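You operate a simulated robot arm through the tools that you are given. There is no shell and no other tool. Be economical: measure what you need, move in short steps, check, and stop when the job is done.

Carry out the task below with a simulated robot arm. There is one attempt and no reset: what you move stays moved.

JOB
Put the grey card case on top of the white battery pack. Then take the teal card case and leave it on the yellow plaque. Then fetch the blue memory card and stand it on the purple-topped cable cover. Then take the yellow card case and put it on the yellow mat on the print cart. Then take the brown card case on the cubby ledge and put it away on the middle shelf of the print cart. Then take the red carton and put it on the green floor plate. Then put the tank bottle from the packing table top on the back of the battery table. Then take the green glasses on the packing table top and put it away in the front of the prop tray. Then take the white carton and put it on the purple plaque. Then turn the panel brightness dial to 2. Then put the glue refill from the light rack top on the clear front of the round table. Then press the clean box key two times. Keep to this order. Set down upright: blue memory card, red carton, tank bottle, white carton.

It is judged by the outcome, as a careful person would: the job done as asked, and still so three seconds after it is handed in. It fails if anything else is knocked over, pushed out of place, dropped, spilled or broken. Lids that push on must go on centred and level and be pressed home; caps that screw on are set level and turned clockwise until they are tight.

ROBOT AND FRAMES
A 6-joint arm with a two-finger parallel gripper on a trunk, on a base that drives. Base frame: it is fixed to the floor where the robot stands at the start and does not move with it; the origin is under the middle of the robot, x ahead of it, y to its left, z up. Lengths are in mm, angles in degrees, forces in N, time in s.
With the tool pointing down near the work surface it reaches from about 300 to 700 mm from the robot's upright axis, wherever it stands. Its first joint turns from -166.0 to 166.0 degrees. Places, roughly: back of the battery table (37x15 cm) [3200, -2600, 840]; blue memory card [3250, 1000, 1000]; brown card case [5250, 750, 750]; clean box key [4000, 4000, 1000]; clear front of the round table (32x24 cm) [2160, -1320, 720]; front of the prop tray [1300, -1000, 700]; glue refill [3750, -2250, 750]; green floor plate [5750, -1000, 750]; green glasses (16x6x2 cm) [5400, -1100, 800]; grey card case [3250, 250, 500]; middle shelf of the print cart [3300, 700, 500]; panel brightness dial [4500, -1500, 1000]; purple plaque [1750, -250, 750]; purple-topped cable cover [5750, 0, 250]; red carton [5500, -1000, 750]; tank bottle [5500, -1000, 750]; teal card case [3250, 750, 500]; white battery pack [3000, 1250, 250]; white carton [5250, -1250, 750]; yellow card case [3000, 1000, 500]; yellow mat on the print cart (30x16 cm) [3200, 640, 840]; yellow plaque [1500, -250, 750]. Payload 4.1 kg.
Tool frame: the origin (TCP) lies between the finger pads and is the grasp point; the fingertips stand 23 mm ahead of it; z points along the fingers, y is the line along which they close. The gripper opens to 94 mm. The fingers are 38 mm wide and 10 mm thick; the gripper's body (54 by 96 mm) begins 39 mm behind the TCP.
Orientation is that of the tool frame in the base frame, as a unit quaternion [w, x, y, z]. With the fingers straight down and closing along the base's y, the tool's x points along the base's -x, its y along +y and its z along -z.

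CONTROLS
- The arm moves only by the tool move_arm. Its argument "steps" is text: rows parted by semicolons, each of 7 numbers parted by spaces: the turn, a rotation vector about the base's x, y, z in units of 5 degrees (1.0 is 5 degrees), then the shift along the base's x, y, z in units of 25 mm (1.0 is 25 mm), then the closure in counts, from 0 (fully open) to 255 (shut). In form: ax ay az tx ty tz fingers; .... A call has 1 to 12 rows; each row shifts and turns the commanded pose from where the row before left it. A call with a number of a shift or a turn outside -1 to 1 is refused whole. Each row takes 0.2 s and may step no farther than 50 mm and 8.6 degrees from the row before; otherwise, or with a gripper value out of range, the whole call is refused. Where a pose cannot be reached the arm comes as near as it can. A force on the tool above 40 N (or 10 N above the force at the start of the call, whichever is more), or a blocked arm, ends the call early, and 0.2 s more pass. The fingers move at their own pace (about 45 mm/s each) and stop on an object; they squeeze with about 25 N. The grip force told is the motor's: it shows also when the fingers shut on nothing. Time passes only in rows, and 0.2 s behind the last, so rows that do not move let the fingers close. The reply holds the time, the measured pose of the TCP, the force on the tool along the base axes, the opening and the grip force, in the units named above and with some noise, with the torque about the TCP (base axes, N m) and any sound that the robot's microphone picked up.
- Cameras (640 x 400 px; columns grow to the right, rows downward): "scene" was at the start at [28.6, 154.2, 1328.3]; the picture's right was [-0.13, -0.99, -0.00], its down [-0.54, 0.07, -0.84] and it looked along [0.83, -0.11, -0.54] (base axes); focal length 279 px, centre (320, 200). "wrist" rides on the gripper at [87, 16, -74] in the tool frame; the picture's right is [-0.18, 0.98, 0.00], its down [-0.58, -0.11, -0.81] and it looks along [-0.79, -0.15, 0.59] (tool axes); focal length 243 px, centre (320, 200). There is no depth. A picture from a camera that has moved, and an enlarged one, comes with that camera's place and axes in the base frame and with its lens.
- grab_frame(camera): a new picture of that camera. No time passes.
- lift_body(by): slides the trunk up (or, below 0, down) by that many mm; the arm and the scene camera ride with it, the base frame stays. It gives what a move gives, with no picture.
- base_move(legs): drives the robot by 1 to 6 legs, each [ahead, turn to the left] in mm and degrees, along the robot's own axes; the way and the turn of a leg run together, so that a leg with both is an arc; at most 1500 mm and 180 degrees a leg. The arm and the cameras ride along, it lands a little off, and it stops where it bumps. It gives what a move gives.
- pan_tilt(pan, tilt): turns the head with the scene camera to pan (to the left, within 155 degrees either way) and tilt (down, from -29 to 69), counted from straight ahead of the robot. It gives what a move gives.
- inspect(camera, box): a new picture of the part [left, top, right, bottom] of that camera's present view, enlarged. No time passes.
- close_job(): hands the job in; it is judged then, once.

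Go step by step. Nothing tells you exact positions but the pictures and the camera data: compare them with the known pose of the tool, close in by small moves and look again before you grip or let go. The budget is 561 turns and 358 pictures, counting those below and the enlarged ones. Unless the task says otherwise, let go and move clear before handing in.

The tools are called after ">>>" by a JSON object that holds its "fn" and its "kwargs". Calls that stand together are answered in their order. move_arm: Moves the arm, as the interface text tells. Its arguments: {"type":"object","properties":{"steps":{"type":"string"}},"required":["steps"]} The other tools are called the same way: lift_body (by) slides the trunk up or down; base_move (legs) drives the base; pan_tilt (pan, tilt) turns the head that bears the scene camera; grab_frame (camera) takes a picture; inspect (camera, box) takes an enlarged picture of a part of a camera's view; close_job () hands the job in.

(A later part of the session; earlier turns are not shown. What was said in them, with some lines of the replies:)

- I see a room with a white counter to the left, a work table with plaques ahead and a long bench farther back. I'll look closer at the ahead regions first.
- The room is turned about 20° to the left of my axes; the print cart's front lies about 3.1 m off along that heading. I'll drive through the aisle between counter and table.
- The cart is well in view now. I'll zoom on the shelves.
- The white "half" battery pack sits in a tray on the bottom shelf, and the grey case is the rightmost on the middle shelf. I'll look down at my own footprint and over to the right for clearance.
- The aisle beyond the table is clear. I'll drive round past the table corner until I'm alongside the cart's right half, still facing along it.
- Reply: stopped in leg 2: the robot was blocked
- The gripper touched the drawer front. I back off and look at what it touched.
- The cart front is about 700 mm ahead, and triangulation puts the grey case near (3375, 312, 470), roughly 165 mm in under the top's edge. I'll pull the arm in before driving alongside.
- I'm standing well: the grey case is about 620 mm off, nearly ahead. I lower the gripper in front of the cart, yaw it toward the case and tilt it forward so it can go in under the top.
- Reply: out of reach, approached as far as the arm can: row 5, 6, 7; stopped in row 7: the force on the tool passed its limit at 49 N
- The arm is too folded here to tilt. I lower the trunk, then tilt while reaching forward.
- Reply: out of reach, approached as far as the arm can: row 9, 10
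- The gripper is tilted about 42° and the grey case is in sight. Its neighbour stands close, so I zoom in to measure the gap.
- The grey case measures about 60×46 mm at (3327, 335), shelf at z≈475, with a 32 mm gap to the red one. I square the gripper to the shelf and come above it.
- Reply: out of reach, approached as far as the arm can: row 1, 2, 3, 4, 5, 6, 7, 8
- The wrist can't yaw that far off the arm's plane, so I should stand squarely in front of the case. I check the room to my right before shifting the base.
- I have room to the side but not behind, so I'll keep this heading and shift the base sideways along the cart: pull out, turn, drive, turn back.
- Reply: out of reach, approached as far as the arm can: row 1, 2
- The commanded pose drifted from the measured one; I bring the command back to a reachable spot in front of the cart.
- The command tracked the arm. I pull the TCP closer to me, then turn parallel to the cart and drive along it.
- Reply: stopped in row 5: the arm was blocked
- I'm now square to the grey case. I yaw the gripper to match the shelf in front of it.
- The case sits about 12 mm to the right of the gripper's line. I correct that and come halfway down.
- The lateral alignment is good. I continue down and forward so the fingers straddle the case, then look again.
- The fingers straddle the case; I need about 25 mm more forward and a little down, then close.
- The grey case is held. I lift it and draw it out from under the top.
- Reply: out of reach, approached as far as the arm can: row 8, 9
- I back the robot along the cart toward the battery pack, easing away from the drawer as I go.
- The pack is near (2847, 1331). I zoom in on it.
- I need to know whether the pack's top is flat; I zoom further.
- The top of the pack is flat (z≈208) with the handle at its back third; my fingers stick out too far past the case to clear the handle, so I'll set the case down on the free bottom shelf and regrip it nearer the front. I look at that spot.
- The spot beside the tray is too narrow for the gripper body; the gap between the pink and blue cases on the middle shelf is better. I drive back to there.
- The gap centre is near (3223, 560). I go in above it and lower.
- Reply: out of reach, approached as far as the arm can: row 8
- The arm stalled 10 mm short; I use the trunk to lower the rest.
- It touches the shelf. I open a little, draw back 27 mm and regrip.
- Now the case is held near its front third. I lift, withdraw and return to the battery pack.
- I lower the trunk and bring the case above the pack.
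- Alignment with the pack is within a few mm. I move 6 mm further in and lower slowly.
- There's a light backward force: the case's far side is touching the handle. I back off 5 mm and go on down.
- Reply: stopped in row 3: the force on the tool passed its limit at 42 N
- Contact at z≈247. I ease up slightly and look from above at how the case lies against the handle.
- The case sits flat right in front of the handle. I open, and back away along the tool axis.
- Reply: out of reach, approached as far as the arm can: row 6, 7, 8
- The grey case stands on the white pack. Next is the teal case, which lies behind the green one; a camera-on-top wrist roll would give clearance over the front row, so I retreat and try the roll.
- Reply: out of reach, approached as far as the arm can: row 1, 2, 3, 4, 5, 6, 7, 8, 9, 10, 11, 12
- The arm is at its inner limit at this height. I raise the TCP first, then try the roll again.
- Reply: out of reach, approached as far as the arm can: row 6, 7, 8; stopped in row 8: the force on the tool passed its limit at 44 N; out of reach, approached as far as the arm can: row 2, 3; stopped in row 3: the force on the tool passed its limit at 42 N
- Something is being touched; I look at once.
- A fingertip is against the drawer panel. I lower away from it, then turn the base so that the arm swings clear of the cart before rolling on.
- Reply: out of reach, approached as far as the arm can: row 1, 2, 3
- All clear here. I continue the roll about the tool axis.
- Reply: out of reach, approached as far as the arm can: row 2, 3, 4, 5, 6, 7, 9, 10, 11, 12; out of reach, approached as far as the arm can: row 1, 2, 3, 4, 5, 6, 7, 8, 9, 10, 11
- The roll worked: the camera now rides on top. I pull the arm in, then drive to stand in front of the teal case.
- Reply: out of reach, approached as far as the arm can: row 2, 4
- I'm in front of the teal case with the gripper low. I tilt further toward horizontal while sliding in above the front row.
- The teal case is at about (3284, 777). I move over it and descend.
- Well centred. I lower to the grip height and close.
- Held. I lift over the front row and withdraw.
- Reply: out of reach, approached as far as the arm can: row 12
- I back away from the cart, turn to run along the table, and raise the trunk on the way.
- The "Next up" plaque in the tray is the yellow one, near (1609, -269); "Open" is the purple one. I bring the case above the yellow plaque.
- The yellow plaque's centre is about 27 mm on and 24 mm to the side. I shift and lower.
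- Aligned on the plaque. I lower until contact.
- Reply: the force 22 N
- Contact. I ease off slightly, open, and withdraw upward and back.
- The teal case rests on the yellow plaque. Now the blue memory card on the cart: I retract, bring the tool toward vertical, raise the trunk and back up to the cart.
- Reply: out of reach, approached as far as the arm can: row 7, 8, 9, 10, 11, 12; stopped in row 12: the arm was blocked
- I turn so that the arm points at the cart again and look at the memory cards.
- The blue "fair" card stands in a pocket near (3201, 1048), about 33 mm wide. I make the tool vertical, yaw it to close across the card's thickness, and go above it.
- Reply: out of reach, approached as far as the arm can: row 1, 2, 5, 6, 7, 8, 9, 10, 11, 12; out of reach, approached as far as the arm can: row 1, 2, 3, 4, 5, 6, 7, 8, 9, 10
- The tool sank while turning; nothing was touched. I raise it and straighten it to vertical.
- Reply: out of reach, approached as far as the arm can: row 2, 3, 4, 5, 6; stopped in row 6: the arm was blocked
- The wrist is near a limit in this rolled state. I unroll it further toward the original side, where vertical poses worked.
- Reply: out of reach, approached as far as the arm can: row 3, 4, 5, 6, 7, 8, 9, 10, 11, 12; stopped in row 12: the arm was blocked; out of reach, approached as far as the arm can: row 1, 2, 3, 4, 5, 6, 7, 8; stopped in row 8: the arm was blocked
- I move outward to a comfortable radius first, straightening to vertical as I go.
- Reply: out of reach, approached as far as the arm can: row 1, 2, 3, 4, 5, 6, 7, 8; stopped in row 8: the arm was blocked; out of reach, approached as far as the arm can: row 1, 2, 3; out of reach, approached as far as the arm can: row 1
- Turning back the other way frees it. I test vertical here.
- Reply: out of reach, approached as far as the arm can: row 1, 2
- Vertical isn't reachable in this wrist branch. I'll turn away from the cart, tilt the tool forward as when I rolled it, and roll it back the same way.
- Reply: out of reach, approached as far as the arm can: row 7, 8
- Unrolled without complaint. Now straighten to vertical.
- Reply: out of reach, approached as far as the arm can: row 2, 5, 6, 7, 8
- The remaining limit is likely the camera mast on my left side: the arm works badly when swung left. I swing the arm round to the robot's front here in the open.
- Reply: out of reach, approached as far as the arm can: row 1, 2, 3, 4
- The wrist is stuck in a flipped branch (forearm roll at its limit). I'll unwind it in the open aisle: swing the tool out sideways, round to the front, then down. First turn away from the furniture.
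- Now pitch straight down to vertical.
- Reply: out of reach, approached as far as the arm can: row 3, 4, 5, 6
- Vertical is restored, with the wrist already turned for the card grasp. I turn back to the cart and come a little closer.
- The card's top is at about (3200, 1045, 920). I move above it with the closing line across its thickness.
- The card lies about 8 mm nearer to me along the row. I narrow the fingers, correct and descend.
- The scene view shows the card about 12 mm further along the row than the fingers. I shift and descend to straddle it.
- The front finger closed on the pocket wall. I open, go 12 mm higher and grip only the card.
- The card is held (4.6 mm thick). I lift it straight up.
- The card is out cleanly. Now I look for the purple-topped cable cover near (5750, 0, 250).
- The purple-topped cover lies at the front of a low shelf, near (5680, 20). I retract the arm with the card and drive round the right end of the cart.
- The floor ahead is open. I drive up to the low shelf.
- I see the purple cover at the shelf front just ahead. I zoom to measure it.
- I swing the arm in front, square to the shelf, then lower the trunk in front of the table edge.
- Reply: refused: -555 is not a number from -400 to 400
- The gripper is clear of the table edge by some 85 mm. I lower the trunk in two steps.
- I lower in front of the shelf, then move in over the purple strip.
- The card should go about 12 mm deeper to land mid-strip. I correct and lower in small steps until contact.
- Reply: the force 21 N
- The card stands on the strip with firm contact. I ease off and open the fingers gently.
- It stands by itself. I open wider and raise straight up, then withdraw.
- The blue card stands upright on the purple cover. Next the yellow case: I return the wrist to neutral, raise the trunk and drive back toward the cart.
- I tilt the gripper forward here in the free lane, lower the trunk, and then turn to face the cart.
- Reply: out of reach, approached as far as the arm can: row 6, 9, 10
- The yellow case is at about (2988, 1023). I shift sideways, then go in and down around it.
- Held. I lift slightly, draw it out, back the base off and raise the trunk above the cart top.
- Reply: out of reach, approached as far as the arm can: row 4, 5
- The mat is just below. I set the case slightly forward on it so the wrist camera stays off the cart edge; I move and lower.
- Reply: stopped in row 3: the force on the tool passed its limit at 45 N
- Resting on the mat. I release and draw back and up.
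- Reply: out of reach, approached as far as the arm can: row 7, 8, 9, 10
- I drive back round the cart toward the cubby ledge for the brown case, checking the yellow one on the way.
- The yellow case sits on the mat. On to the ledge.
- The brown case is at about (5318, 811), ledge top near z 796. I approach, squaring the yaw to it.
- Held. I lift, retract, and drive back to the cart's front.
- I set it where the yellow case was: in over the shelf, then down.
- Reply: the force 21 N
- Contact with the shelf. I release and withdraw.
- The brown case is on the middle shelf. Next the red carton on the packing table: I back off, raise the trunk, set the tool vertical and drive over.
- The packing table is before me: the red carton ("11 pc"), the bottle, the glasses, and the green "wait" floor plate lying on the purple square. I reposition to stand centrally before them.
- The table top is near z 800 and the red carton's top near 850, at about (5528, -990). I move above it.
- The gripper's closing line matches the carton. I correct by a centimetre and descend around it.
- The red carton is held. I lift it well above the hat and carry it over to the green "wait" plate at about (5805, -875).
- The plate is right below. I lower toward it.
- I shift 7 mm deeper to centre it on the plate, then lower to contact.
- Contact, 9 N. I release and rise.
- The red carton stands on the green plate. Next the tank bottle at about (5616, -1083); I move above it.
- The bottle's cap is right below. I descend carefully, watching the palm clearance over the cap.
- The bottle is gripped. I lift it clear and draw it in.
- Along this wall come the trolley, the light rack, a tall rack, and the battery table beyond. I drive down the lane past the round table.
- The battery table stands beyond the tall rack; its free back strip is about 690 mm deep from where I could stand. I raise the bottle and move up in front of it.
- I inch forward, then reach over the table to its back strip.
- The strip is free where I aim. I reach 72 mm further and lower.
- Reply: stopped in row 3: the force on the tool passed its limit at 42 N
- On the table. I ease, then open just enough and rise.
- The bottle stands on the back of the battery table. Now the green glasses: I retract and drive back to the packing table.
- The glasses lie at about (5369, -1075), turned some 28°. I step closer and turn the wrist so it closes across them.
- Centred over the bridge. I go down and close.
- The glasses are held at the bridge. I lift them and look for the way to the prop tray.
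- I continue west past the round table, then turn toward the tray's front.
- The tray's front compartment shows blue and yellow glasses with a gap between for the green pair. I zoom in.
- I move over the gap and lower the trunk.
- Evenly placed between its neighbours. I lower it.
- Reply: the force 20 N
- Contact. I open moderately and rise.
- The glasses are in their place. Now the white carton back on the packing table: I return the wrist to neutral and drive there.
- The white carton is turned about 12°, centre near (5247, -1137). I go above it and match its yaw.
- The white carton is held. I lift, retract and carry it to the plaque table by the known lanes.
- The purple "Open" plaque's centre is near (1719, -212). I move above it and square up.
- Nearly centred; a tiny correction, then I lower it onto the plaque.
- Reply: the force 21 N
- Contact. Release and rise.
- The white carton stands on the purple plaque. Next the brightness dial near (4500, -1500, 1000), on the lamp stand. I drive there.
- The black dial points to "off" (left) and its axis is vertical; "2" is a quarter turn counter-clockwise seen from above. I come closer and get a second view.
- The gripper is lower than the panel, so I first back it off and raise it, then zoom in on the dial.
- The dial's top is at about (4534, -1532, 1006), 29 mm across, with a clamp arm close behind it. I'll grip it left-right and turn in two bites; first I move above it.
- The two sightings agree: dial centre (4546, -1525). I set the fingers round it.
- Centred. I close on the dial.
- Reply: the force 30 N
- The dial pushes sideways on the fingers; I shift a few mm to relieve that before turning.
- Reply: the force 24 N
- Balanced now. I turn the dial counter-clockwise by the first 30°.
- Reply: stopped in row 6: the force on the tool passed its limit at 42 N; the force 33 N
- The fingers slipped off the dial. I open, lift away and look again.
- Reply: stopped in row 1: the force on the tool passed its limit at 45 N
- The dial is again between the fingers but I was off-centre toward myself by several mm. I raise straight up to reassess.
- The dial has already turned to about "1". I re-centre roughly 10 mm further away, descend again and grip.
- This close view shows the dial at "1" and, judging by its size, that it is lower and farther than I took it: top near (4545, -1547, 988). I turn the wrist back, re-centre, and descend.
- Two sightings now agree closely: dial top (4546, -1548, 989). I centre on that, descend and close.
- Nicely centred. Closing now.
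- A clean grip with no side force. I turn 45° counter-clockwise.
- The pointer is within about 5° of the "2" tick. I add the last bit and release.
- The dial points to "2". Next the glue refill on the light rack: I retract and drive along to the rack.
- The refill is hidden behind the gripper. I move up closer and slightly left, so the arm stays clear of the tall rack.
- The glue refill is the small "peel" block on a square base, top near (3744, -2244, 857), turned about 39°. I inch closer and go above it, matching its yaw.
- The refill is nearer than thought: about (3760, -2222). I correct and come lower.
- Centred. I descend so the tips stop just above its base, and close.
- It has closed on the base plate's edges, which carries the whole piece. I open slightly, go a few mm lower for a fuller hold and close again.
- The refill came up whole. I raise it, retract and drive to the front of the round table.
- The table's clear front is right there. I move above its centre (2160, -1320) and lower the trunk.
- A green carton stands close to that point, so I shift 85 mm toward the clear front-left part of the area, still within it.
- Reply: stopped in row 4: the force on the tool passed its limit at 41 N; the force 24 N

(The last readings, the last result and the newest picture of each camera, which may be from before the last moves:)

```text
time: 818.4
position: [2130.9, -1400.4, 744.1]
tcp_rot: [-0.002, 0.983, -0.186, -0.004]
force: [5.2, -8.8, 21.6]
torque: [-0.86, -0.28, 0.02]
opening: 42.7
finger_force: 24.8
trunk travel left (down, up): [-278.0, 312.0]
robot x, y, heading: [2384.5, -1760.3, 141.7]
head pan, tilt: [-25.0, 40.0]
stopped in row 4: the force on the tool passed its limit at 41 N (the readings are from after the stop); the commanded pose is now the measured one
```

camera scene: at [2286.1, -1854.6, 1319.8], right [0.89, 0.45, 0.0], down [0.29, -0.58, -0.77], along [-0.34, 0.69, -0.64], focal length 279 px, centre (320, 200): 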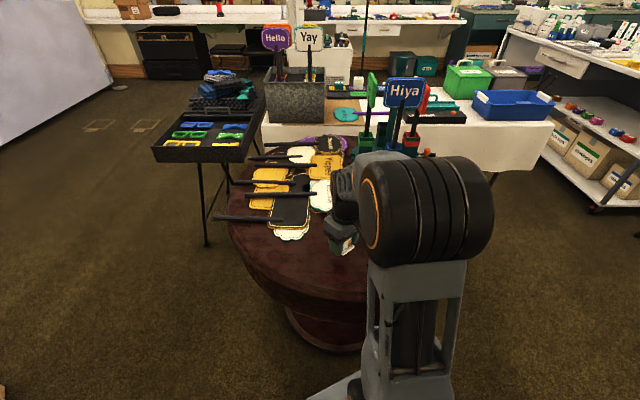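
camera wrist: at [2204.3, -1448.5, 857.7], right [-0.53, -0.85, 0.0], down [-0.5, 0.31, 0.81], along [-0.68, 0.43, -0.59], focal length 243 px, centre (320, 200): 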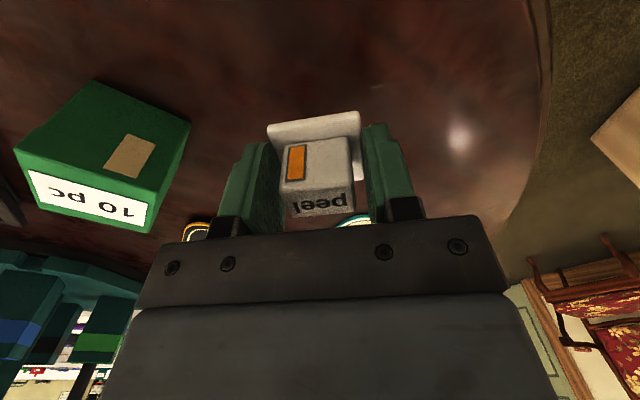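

On the table. I ease, release and rise.

>>> {"fn": "move_arm", "kwargs": {"steps": "0 0 0 0 0 0.06 255;0 0 0 0 0 0 180;0 0 0 0 0 0 90;0 0 0 0 0 0 60;0 0 0 0 0 0.6 60;0 0 0 0 0 1 60;0 0 0 0 0 1 60;0 0 0 0 0 1 60;0 0 0 0 0 1 60;0 0 0 0 0 1 0"}}

>>> {"fn": "lift_body", "kwargs": {"by": 180}}

>>> {"fn": "grab_frame", "kwargs": {"camera": "wrist"}}

```text
time: 820.6
position: [2126.8, -1399.9, 882.9]
tcp_rot: [-0.002, 0.982, -0.188, -0.002]
force: [-0.3, -0.1, 0.0]
torque: [0.02, 0.02, -0.01]
opening: 93.8
finger_force: 0.2
trunk travel left (down, up): [-278.0, 312.0]
robot x, y, heading: [2379.7, -1762.1, 141.6]
head pan, tilt: [-25.0, 40.0]
```

```text
time: 822.6
position: [2129.2, -1399.5, 1062.9]
tcp_rot: [-0.001, 0.982, -0.187, -0.003]
force: [-0.4, 0.8, -0.8]
torque: [0.01, 0.02, -0.04]
opening: 94.0
finger_force: 0.0
trunk travel left (down, up): [-458.0, 132.0]
robot x, y, heading: [2384.4, -1762.5, 141.5]
head pan, tilt: [-25.0, 40.0]
```

```text
101 pictures are left
camera wrist: at [2204.3, -1447.1, 1136.6], right [-0.53, -0.85, 0.0], down [-0.5, 0.31, 0.81], along [-0.69, 0.43, -0.59], focal length 243 px, centre (320, 200)
```

wrist: 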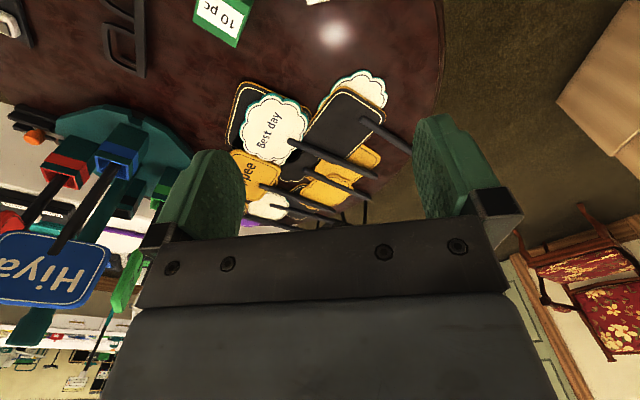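

The refill is down; the last task is the clean box key, listed far away near (4000, 4000, 1000). I drive by the lanes, turning away from the paddles first.

>>> {"fn": "base_move", "kwargs": {"legs": [[-60, 0], [0, 121], [0, 121], [1230, 0]]}}

>>> {"fn": "pan_tilt", "kwargs": {"pan": 145, "tilt": 25}}

>>> {"fn": "grab_frame", "kwargs": {"camera": "scene"}}

```text
time: 839.7
position: [3964.3, -1144.0, 1063.7]
tcp_rot: [0.003, -0.378, 0.926, 0.0]
force: [-0.2, 0.2, 0.8]
torque: [-0.01, -0.02, 0.0]
opening: 93.8
finger_force: 0.1
trunk travel left (down, up): [-458.0, 132.0]
robot x, y, heading: [3528.7, -1229.7, 27.3]
head pan, tilt: [-25.0, 40.0]
```

```text
time: 842.2
position: [3964.1, -1143.9, 1063.1]
tcp_rot: [0.003, -0.378, 0.926, 0.0]
force: [-0.8, -0.4, 0.2]
torque: [-0.01, 0.01, 0.01]
opening: 94.0
finger_force: 0.0
trunk travel left (down, up): [-458.0, 132.0]
robot x, y, heading: [3530.2, -1226.1, 27.4]
head pan, tilt: [145.0, 25.0]
```

```text
100 pictures are left
camera scene: at [3306.0, -1095.5, 1523.1], right [0.13, 0.99, 0.0], down [0.42, -0.06, -0.91], along [-0.9, 0.12, -0.42], focal length 279 px, centre (320, 200)
```

scene: 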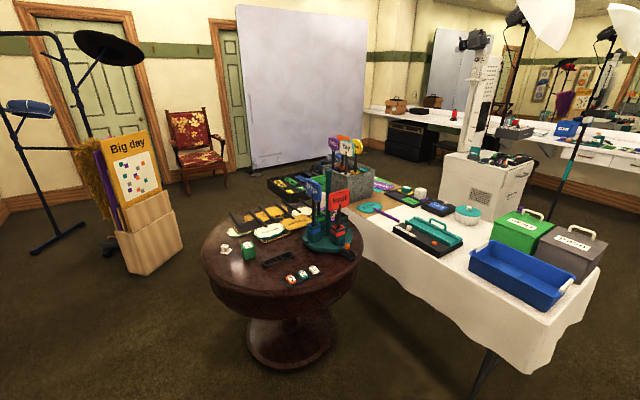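

>>> {"fn": "inspect", "kwargs": {"camera": "scene", "box": [200, 220, 320, 295]}}

>>> {"fn": "base_move", "kwargs": {"legs": [[0, 88], [1240, 0], [1240, 0], [1240, 0]]}}

>>> {"fn": "pan_tilt", "kwargs": {"pan": -30, "tilt": 20}}

>>> {"fn": "grab_frame", "kwargs": {"camera": "scene"}}

```text
5.33 times, centred on (260, 258) of scene
camera zoom: at [3306.0, -1095.5, 1523.1], right [0.13, 0.99, 0.0], down [0.42, -0.06, -0.91], along [-0.9, 0.12, -0.42], focal length 1490 px, centre (640, -107)
```

zoom: 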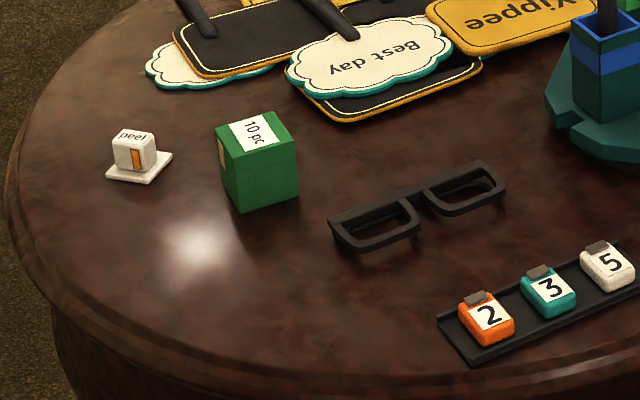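

```text
time: 864.0
position: [1836.1, 2558.1, 1062.3]
tcp_rot: [-0.002, 0.917, -0.399, -0.002]
force: [0.0, 0.5, 0.5]
torque: [0.01, -0.04, 0.01]
opening: 94.1
finger_force: 0.1
trunk travel left (down, up): [-458.0, 132.0]
robot x, y, heading: [1909.1, 2116.7, 116.2]
head pan, tilt: [145.0, 25.0]
```

```text
time: 866.6
position: [1836.5, 2556.3, 1063.3]
tcp_rot: [-0.002, 0.917, -0.398, -0.002]
force: [-0.2, -0.8, 0.1]
torque: [0.01, -0.03, 0.0]
opening: 93.9
finger_force: 0.1
trunk travel left (down, up): [-458.0, 132.0]
robot x, y, heading: [1907.8, 2121.5, 116.5]
head pan, tilt: [-30.0, 20.0]
```

```text
98 pictures are left
camera scene: at [1791.3, 2086.3, 1531.1], right [1.0, -0.07, 0.0], down [-0.02, -0.34, -0.94], along [0.06, 0.94, -0.34], focal length 279 px, centre (320, 200)
```

scene: 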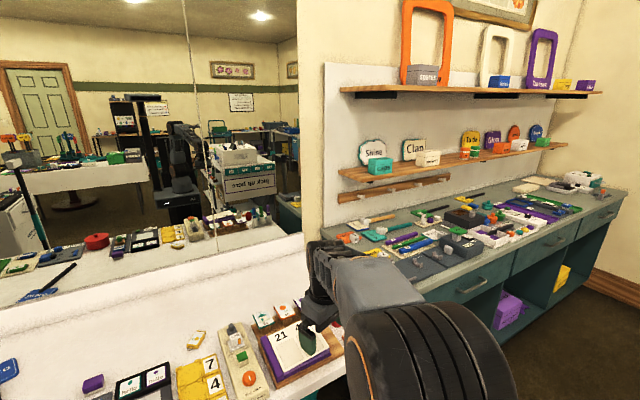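

>>> {"fn": "inspect", "kwargs": {"camera": "scene", "box": [500, 150, 640, 240]}}

```text
4.44 times, centred on (570, 195) of scene
camera zoom: at [1791.3, 2086.3, 1531.1], right [1.0, -0.07, 0.0], down [-0.02, -0.34, -0.94], along [0.06, 0.94, -0.34], focal length 1242 px, centre (-791, 222)
```

zoom: 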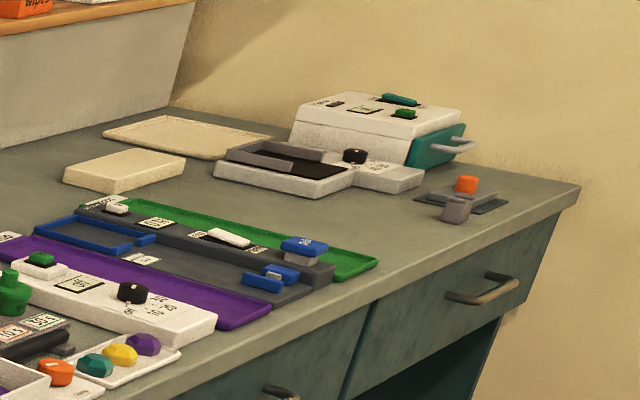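

The clean box is the white unit at the far end of the workbench, around (3810, 3880). I raise the trunk and drive over there.

>>> {"fn": "lift_body", "kwargs": {"by": 125}}

>>> {"fn": "base_move", "kwargs": {"legs": [[0, -88.7], [856, 0], [856, 0]]}}

>>> {"fn": "pan_tilt", "kwargs": {"pan": 40, "tilt": 30}}

>>> {"fn": "grab_frame", "kwargs": {"camera": "scene"}}

```text
time: 868.1
position: [1835.0, 2558.2, 1188.0]
tcp_rot: [-0.001, 0.917, -0.399, -0.002]
force: [-0.1, 0.2, -0.4]
torque: [0.0, 0.03, 0.0]
opening: 94.2
finger_force: 0.0
trunk travel left (down, up): [-582.0, 7.0]
robot x, y, heading: [1910.4, 2118.4, 115.9]
head pan, tilt: [-30.0, 20.0]
```

```text
time: 880.6
position: [3818.8, 3128.3, 1188.2]
tcp_rot: [0.003, -0.414, 0.91, 0.0]
force: [0.1, 0.0, -0.7]
torque: [0.01, -0.04, 0.01]
opening: 94.0
finger_force: 0.1
trunk travel left (down, up): [-582.0, 7.0]
robot x, y, heading: [3389.1, 3012.0, 31.6]
head pan, tilt: [-30.0, 20.0]
```

```text
time: 882.0
position: [3818.7, 3127.9, 1188.3]
tcp_rot: [0.004, -0.415, 0.91, 0.0]
force: [0.6, -0.9, -0.4]
torque: [0.0, 0.01, 0.0]
opening: 94.1
finger_force: 0.0
trunk travel left (down, up): [-582.0, 7.0]
robot x, y, heading: [3392.6, 3011.1, 31.8]
head pan, tilt: [40.0, 30.0]
```

```text
96 pictures are left
camera scene: at [3279.0, 3205.7, 1640.1], right [0.95, -0.31, 0.0], down [-0.16, -0.48, -0.87], along [0.27, 0.82, -0.5], focal length 279 px, centre (320, 200)
```

scene: 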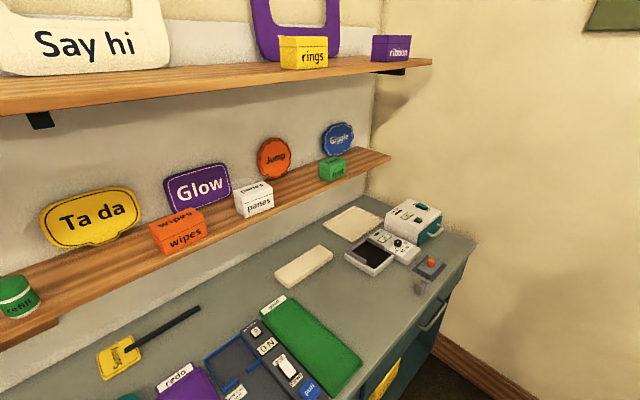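

>>> {"fn": "inspect", "kwargs": {"camera": "scene", "box": [340, 185, 460, 300]}}

```text
3.48 times, centred on (400, 242) of scene
camera zoom: at [3279.0, 3205.7, 1640.1], right [0.95, -0.31, 0.0], down [-0.16, -0.48, -0.87], along [0.27, 0.82, -0.5], focal length 972 px, centre (42, 52)
```

zoom: 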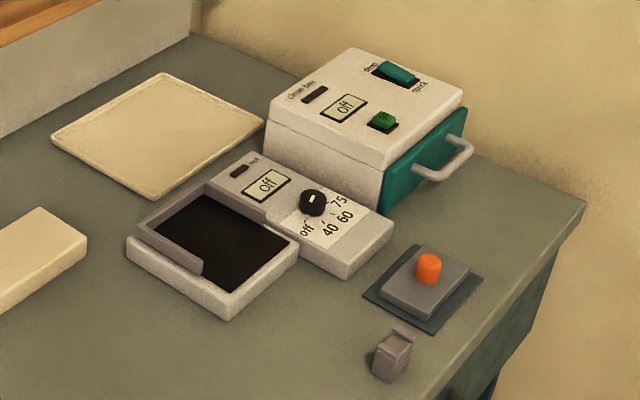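

The green key on the "clean box" is what must be pressed. To avoid the side wall I back in, then turn to face it.

>>> {"fn": "base_move", "kwargs": {"legs": [[0, -179], [-390, 0], [-370, 0], [0, -110]]}}

>>> {"fn": "pan_tilt", "kwargs": {"pan": 0, "tilt": 45}}

>>> {"fn": "grab_frame", "kwargs": {"camera": "scene"}}

>>> {"fn": "grab_frame", "kwargs": {"camera": "wrist"}}

```text
time: 895.8
position: [3605.9, 3626.3, 1187.8]
tcp_rot: [-0.002, 0.994, 0.105, -0.002]
force: [0.0, 0.4, -0.4]
torque: [-0.01, -0.04, 0.03]
opening: 94.0
finger_force: 0.1
trunk travel left (down, up): [-582.0, 7.0]
robot x, y, heading: [4018.1, 3466.4, 175.5]
head pan, tilt: [40.0, 30.0]
stopped in leg 4: the robot was blocked; the commanded pose is now the measured one
```

```text
time: 896.9
position: [3605.4, 3627.1, 1188.1]
tcp_rot: [0.0, 0.994, 0.105, -0.002]
force: [0.0, -0.1, 0.2]
torque: [0.0, 0.02, -0.03]
opening: 94.1
finger_force: 0.1
trunk travel left (down, up): [-582.0, 7.0]
robot x, y, heading: [4017.2, 3467.4, 175.4]
head pan, tilt: [0.0, 45.0]
```

```text
94 pictures are left
camera scene: at [3981.9, 3300.5, 1617.5], right [0.08, 1.0, 0.0], down [0.7, -0.06, -0.71], along [-0.71, 0.06, -0.71], focal length 279 px, centre (320, 200)
```

scene: 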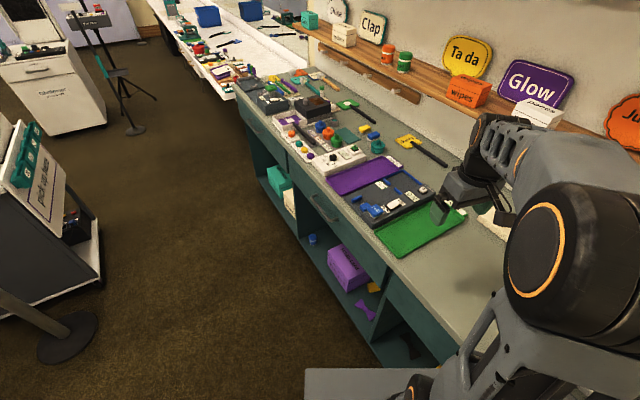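

```text
93 pictures are left
camera wrist: at [3695.2, 3628.9, 1261.7], right [0.03, -1.0, 0.0], down [-0.59, -0.02, 0.81], along [-0.81, -0.02, -0.59], focal length 243 px, centre (320, 200)
```

wrist: 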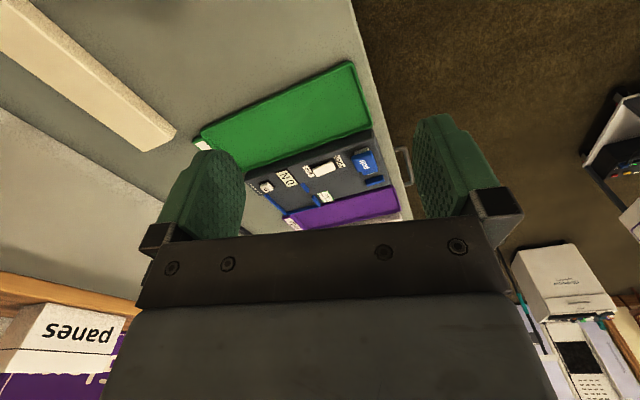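

My base touched the bench cabinet. I turn away from it, move off 140 mm, and turn back to face the box.

>>> {"fn": "base_move", "kwargs": {"legs": [[0, 67], [0, 67], [145, 0], [0, -103], [0, -103]]}}

>>> {"fn": "grab_frame", "kwargs": {"camera": "scene"}}

```text
time: 900.3
position: [3703.9, 3153.4, 1188.3]
tcp_rot: [0.001, 0.776, 0.63, -0.003]
force: [-0.2, 0.9, -0.8]
torque: [-0.01, 0.0, -0.01]
opening: 94.0
finger_force: 0.0
trunk travel left (down, up): [-582.0, 7.0]
robot x, y, heading: [4020.2, 3462.9, -120.9]
head pan, tilt: [0.0, 45.0]
stopped in leg 1: the robot was blocked; the commanded pose is now the measured one
```

```text
92 pictures are left
camera scene: at [4151.0, 3359.4, 1617.5], right [-0.86, 0.51, 0.0], down [0.36, 0.61, -0.71], along [-0.36, -0.61, -0.71], focal length 279 px, centre (320, 200)
```

scene: 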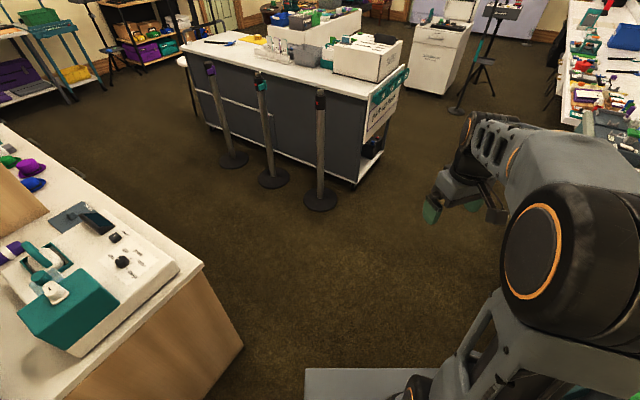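

>>> {"fn": "base_move", "kwargs": {"legs": [[310, 0], [0, -27], [-285, 0], [0, -108]]}}

>>> {"fn": "pan_tilt", "kwargs": {"pan": 5, "tilt": 45}}

>>> {"fn": "grab_frame", "kwargs": {"camera": "scene"}}

```text
time: 909.8
position: [4105.3, 3790.8, 1187.7]
tcp_rot: [-0.004, 0.881, -0.473, -0.002]
force: [0.2, 0.2, 0.2]
torque: [0.03, -0.02, 0.0]
opening: 93.9
finger_force: 0.2
trunk travel left (down, up): [-582.0, 7.0]
robot x, y, heading: [4108.3, 3343.9, 104.6]
head pan, tilt: [0.0, 45.0]
```

```text
time: 910.5
position: [4105.5, 3791.6, 1188.4]
tcp_rot: [-0.004, 0.881, -0.473, -0.003]
force: [-0.7, -0.7, -0.2]
torque: [0.02, 0.02, -0.02]
opening: 94.1
finger_force: 0.1
trunk travel left (down, up): [-582.0, 7.0]
robot x, y, heading: [4100.5, 3346.8, 104.7]
head pan, tilt: [5.0, 45.0]
```

```text
91 pictures are left
camera scene: at [3928.9, 3324.7, 1617.5], right [0.94, 0.34, 0.0], down [0.24, -0.67, -0.71], along [-0.24, 0.67, -0.71], focal length 279 px, centre (320, 200)
```

scene: 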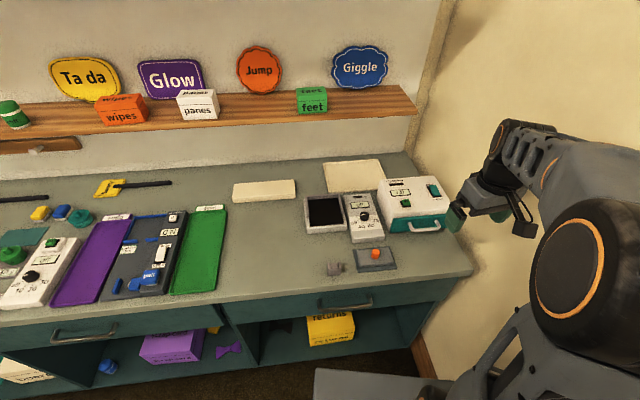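

>>> {"fn": "inspect", "kwargs": {"camera": "scene", "box": [370, 170, 470, 240]}}

>>> {"fn": "grab_frame", "kwargs": {"camera": "wrist"}}

```text
5.71 times, centred on (420, 205) of scene
camera zoom: at [3928.9, 3324.7, 1617.5], right [0.94, 0.34, 0.0], down [0.24, -0.67, -0.71], along [-0.24, 0.67, -0.71], focal length 1596 px, centre (-251, 171)
```

zoom: 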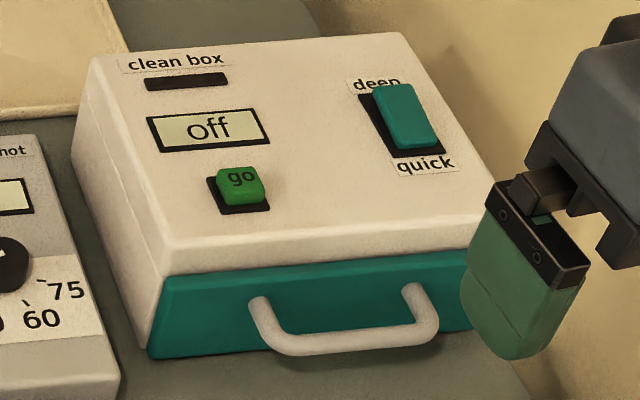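

```text
89 pictures are left
camera wrist: at [4140.4, 3710.2, 1261.9], right [-0.92, -0.39, 0.0], down [-0.23, 0.54, 0.81], along [-0.32, 0.75, -0.59], focal length 243 px, centre (320, 200)
```

wrist: 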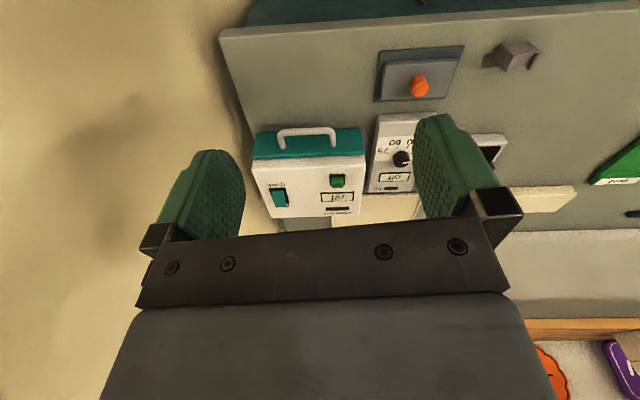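

The green "go" key is at about (3975, 4022, 967). I inch closer, close the fingers and go above it.

>>> {"fn": "base_move", "kwargs": {"legs": [[45, 0]]}}

>>> {"fn": "move_arm", "kwargs": {"steps": "0 0 0 -0.59 0.91 -0.5 255;0 0 0 -0.59 0.91 -0.5 255;0 0 0 -0.59 0.91 -0.5 255;0 0 0 -0.59 0.91 -0.5 255;0 0 0 -0.59 0.91 -0.5 255;0 0 0 -0.59 0.91 -0.5 255;0 0 0 -0.59 0.91 -0.5 255;0 0 0 -0.59 0.91 -0.5 255"}}

>>> {"fn": "grab_frame", "kwargs": {"camera": "wrist"}}

>>> {"fn": "grab_frame", "kwargs": {"camera": "scene"}}

```text
time: 911.4
position: [4092.3, 3836.6, 1187.4]
tcp_rot: [-0.002, 0.881, -0.473, -0.002]
force: [0.0, 0.2, 0.2]
torque: [0.0, 0.01, 0.0]
opening: 93.8
finger_force: 0.1
trunk travel left (down, up): [-582.0, 7.0]
robot x, y, heading: [4090.5, 3396.2, 104.7]
head pan, tilt: [5.0, 45.0]
```

```text
time: 913.2
position: [3972.6, 4016.6, 1086.6]
tcp_rot: [-0.003, 0.881, -0.473, -0.001]
force: [-1.0, 1.1, 1.1]
torque: [0.01, 0.0, -0.03]
opening: 0.2
finger_force: 25.3
trunk travel left (down, up): [-582.0, 7.0]
robot x, y, heading: [4091.8, 3394.2, 104.9]
head pan, tilt: [5.0, 45.0]
```

```text
88 pictures are left
camera wrist: at [4008.8, 3935.6, 1160.6], right [-0.92, -0.39, 0.0], down [-0.23, 0.54, 0.81], along [-0.32, 0.75, -0.59], focal length 243 px, centre (320, 200)
```

wrist: 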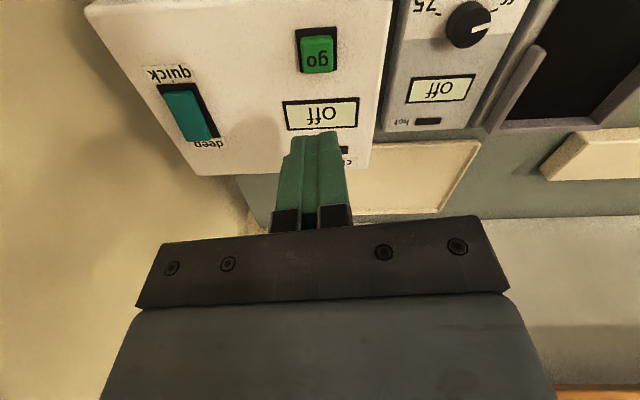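

```text
87 pictures are left
camera scene: at [3917.0, 3369.1, 1617.5], right [0.94, 0.34, 0.0], down [0.24, -0.67, -0.71], along [-0.24, 0.67, -0.71], focal length 279 px, centre (320, 200)
```

scene: 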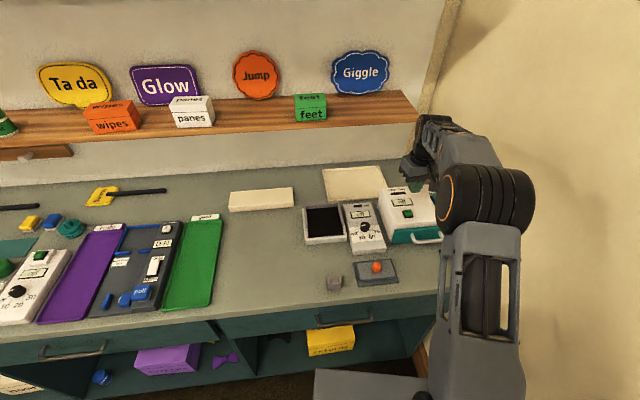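

>>> {"fn": "move_arm", "kwargs": {"steps": "0 0 0 0.16 -0.1 -1 255;0 0 0 0 0 -1 255;0 0 0 0 0 -0.8 255;0 0 0 0 0 0 255"}}

>>> {"fn": "inspect", "kwargs": {"camera": "wrist", "box": [220, 60, 440, 220]}}

>>> {"fn": "inspect", "kwargs": {"camera": "scene", "box": [370, 160, 450, 230]}}

```text
time: 914.2
position: [3977.6, 4014.6, 1018.5]
tcp_rot: [-0.003, 0.881, -0.472, -0.001]
force: [-0.1, -0.3, 0.4]
torque: [0.0, -0.01, 0.0]
opening: 0.0
finger_force: 24.4
trunk travel left (down, up): [-582.0, 7.0]
robot x, y, heading: [4093.2, 3393.5, 104.7]
head pan, tilt: [5.0, 45.0]
```

```text
2.50 times, centred on (330, 140) of wrist
camera zoom: at [4014.5, 3933.4, 1092.2], right [-0.92, -0.39, 0.0], down [-0.23, 0.54, 0.81], along [-0.32, 0.75, -0.59], focal length 606 px, centre (295, 350)
```

zoom: 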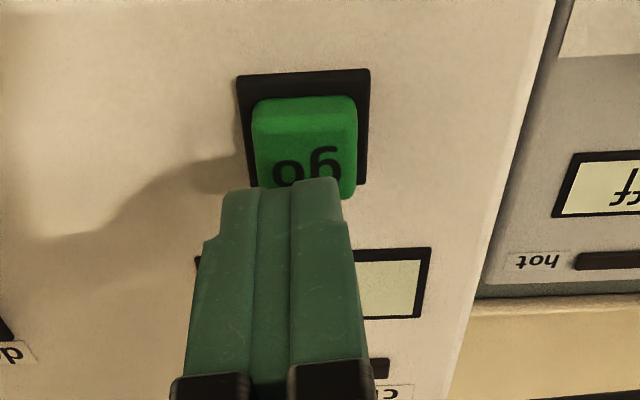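

```text
5.71 times, centred on (410, 195) of scene
camera zoom: at [3917.3, 3368.6, 1617.5], right [0.94, 0.34, 0.0], down [0.24, -0.67, -0.71], along [-0.24, 0.67, -0.71], focal length 1596 px, centre (-194, 229)
```

zoom: 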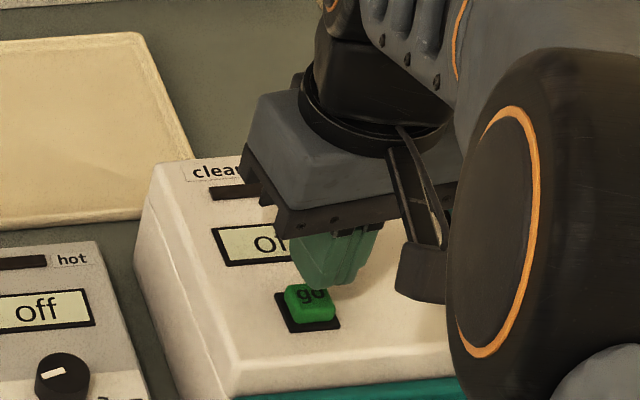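

Aligned over the key. First press: lower gently until it gives.

>>> {"fn": "move_arm", "kwargs": {"steps": "0 0 0 0 0 -0.6 255;0 0 0 0 0 -0.2 255;0 0 0 0 0 -0.12 255;0 0 0 0 0 0 255"}}

```text
time: 915.2
position: [3979.0, 4015.6, 998.7]
tcp_rot: [-0.004, 0.882, -0.472, -0.004]
force: [-3.7, 1.5, 26.7]
torque: [-0.23, -0.09, -0.08]
opening: 0.0
finger_force: 25.2
trunk travel left (down, up): [-582.0, 7.0]
robot x, y, heading: [4087.7, 3391.5, 105.0]
head pan, tilt: [5.0, 45.0]
heard: click
```

A click: pressed once. I lift off and look at the display.

>>> {"fn": "move_arm", "kwargs": {"steps": "0 0 0 0 0 0.3 255;0 0 0 0 0 0.5 255;0 0 0 0 0 0 255"}}

>>> {"fn": "inspect", "kwargs": {"camera": "scene", "box": [370, 160, 450, 230]}}

```text
time: 916.0
position: [3978.8, 4015.0, 1015.4]
tcp_rot: [-0.001, 0.882, -0.472, -0.002]
force: [0.3, -1.1, -0.1]
torque: [0.0, 0.0, -0.01]
opening: 0.0
finger_force: 24.8
trunk travel left (down, up): [-582.0, 7.0]
robot x, y, heading: [4091.4, 3391.8, 104.6]
head pan, tilt: [5.0, 45.0]
```

```text
5.71 times, centred on (410, 195) of scene
camera zoom: at [3917.3, 3368.6, 1617.4], right [0.94, 0.34, 0.0], down [0.24, -0.67, -0.71], along [-0.24, 0.67, -0.71], focal length 1596 px, centre (-194, 229)
```

zoom: 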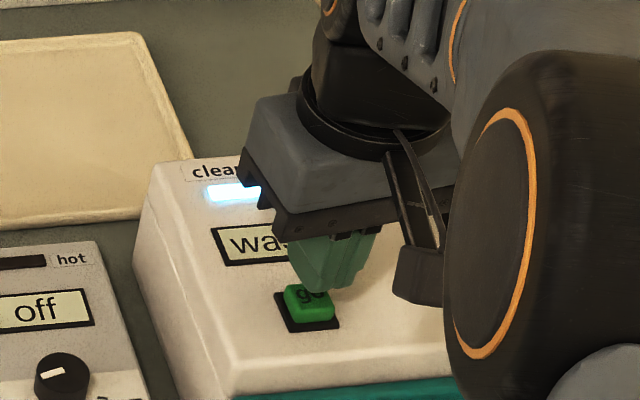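

The display changed ("wa…", lamp lit) after the first press. Now the second press.

>>> {"fn": "move_arm", "kwargs": {"steps": "0 0 0 0 0 -0.45 255;0 0 0 0 0 -0.2 255;0 0 0 0 0 -0.12 255;0 0 0 0 0 0 255"}}

```text
time: 917.0
position: [3979.1, 4014.7, 998.5]
tcp_rot: [-0.005, 0.881, -0.472, -0.004]
force: [-1.0, 4.4, 23.2]
torque: [-0.15, -0.13, 0.05]
opening: 0.0
finger_force: 24.6
trunk travel left (down, up): [-582.0, 7.0]
robot x, y, heading: [4091.9, 3392.4, 104.8]
head pan, tilt: [5.0, 45.0]
heard: click
```

A second click. I lift straight up and check.

>>> {"fn": "move_arm", "kwargs": {"steps": "0 0 0 0 0 0.5 255;0 0 0 0 0 1 255;0 0 0 0 0 1 255;0 0 0 0 0 1 255;0 0 0 0.2 -0.9 0.5 255;0 0 0 0.2 -0.9 0 255;0 0 0 0.2 -0.9 0 255;0 0 0 0.2 -0.9 0 255"}}

>>> {"fn": "grab_frame", "kwargs": {"camera": "wrist"}}

>>> {"fn": "inspect", "kwargs": {"camera": "scene", "box": [370, 160, 450, 230]}}

```text
time: 918.8
position: [4000.9, 3926.7, 1097.9]
tcp_rot: [-0.003, 0.881, -0.473, -0.002]
force: [0.2, -0.4, -0.6]
torque: [-0.03, 0.02, 0.0]
opening: 0.1
finger_force: 24.7
trunk travel left (down, up): [-582.0, 7.0]
robot x, y, heading: [4095.8, 3389.9, 104.9]
head pan, tilt: [5.0, 45.0]
```

```text
83 pictures are left
camera wrist: at [4036.5, 3844.4, 1172.4], right [-0.92, -0.39, 0.0], down [-0.23, 0.54, 0.81], along [-0.32, 0.75, -0.59], focal length 243 px, centre (320, 200)
```

wrist: 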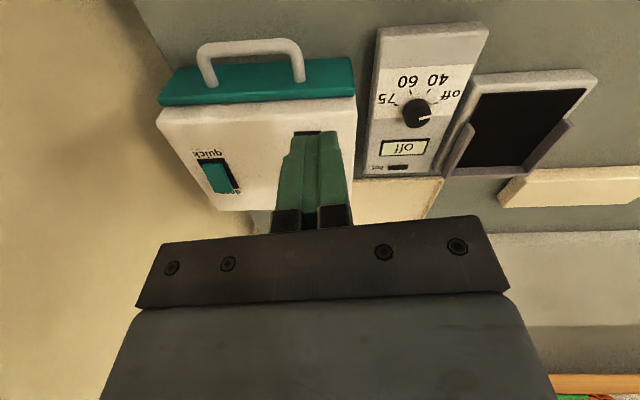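

```text
5.71 times, centred on (410, 195) of scene
camera zoom: at [3917.4, 3368.1, 1617.5], right [0.94, 0.34, 0.0], down [0.24, -0.67, -0.71], along [-0.24, 0.67, -0.71], focal length 1596 px, centre (-194, 229)
```

zoom: 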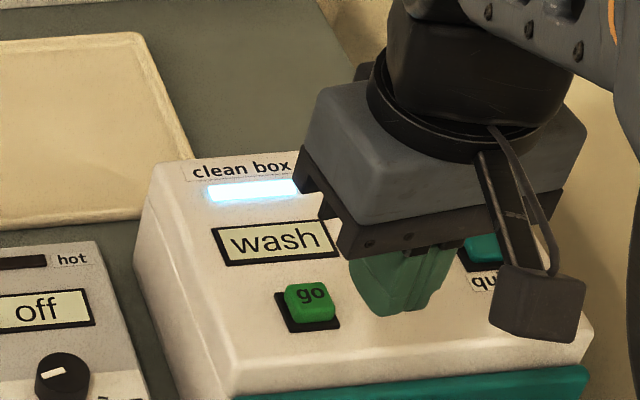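

All twelve steps are finished. The grey case sits on the white pack, with every other item where you asked, the dial at 2 and the clean box key pressed twice.

>>> {"fn": "close_job", "kwargs": {}}

```text
The job is handed in.
```

I carried out all twelve steps in the order you gave and handed the job in. My only check on each result was the camera view and the force readings as I did it.

- **Grey card case:** it sits on the white battery pack, in front of the handle and a few millimetres off-centre.
- **Green floor plate:** I took this to be the green "wait" plate, which was lying on the purple square. The red carton stands on it. If you meant the green square on the packing table, that step is wrong.
- **Blue memory card:** it stands free on the purple-topped cable cover. I last saw it upright just after letting go and did not look again.
- **Brightness dial:** it points to 2. My first grip slipped and seems to have shifted the lamp panel about 6 mm, so check the panel if its exact place matters.
- **Glue refill:** I took this to be the small "peel" block on its base, since it stood at the place you listed. I set it about 85 mm from the centre of the round table's clear area, because a green carton stood too close to the middle.
- **Clean box key:** I pressed it twice and heard a click each time. The display went from "off" to "wash" at the first press and still read "wash" after the second.
- **Contacts:** the gripper touched the print cart's drawer front twice, and the base touched the workbench cabinet while turning. I saw no damage and nothing moved.
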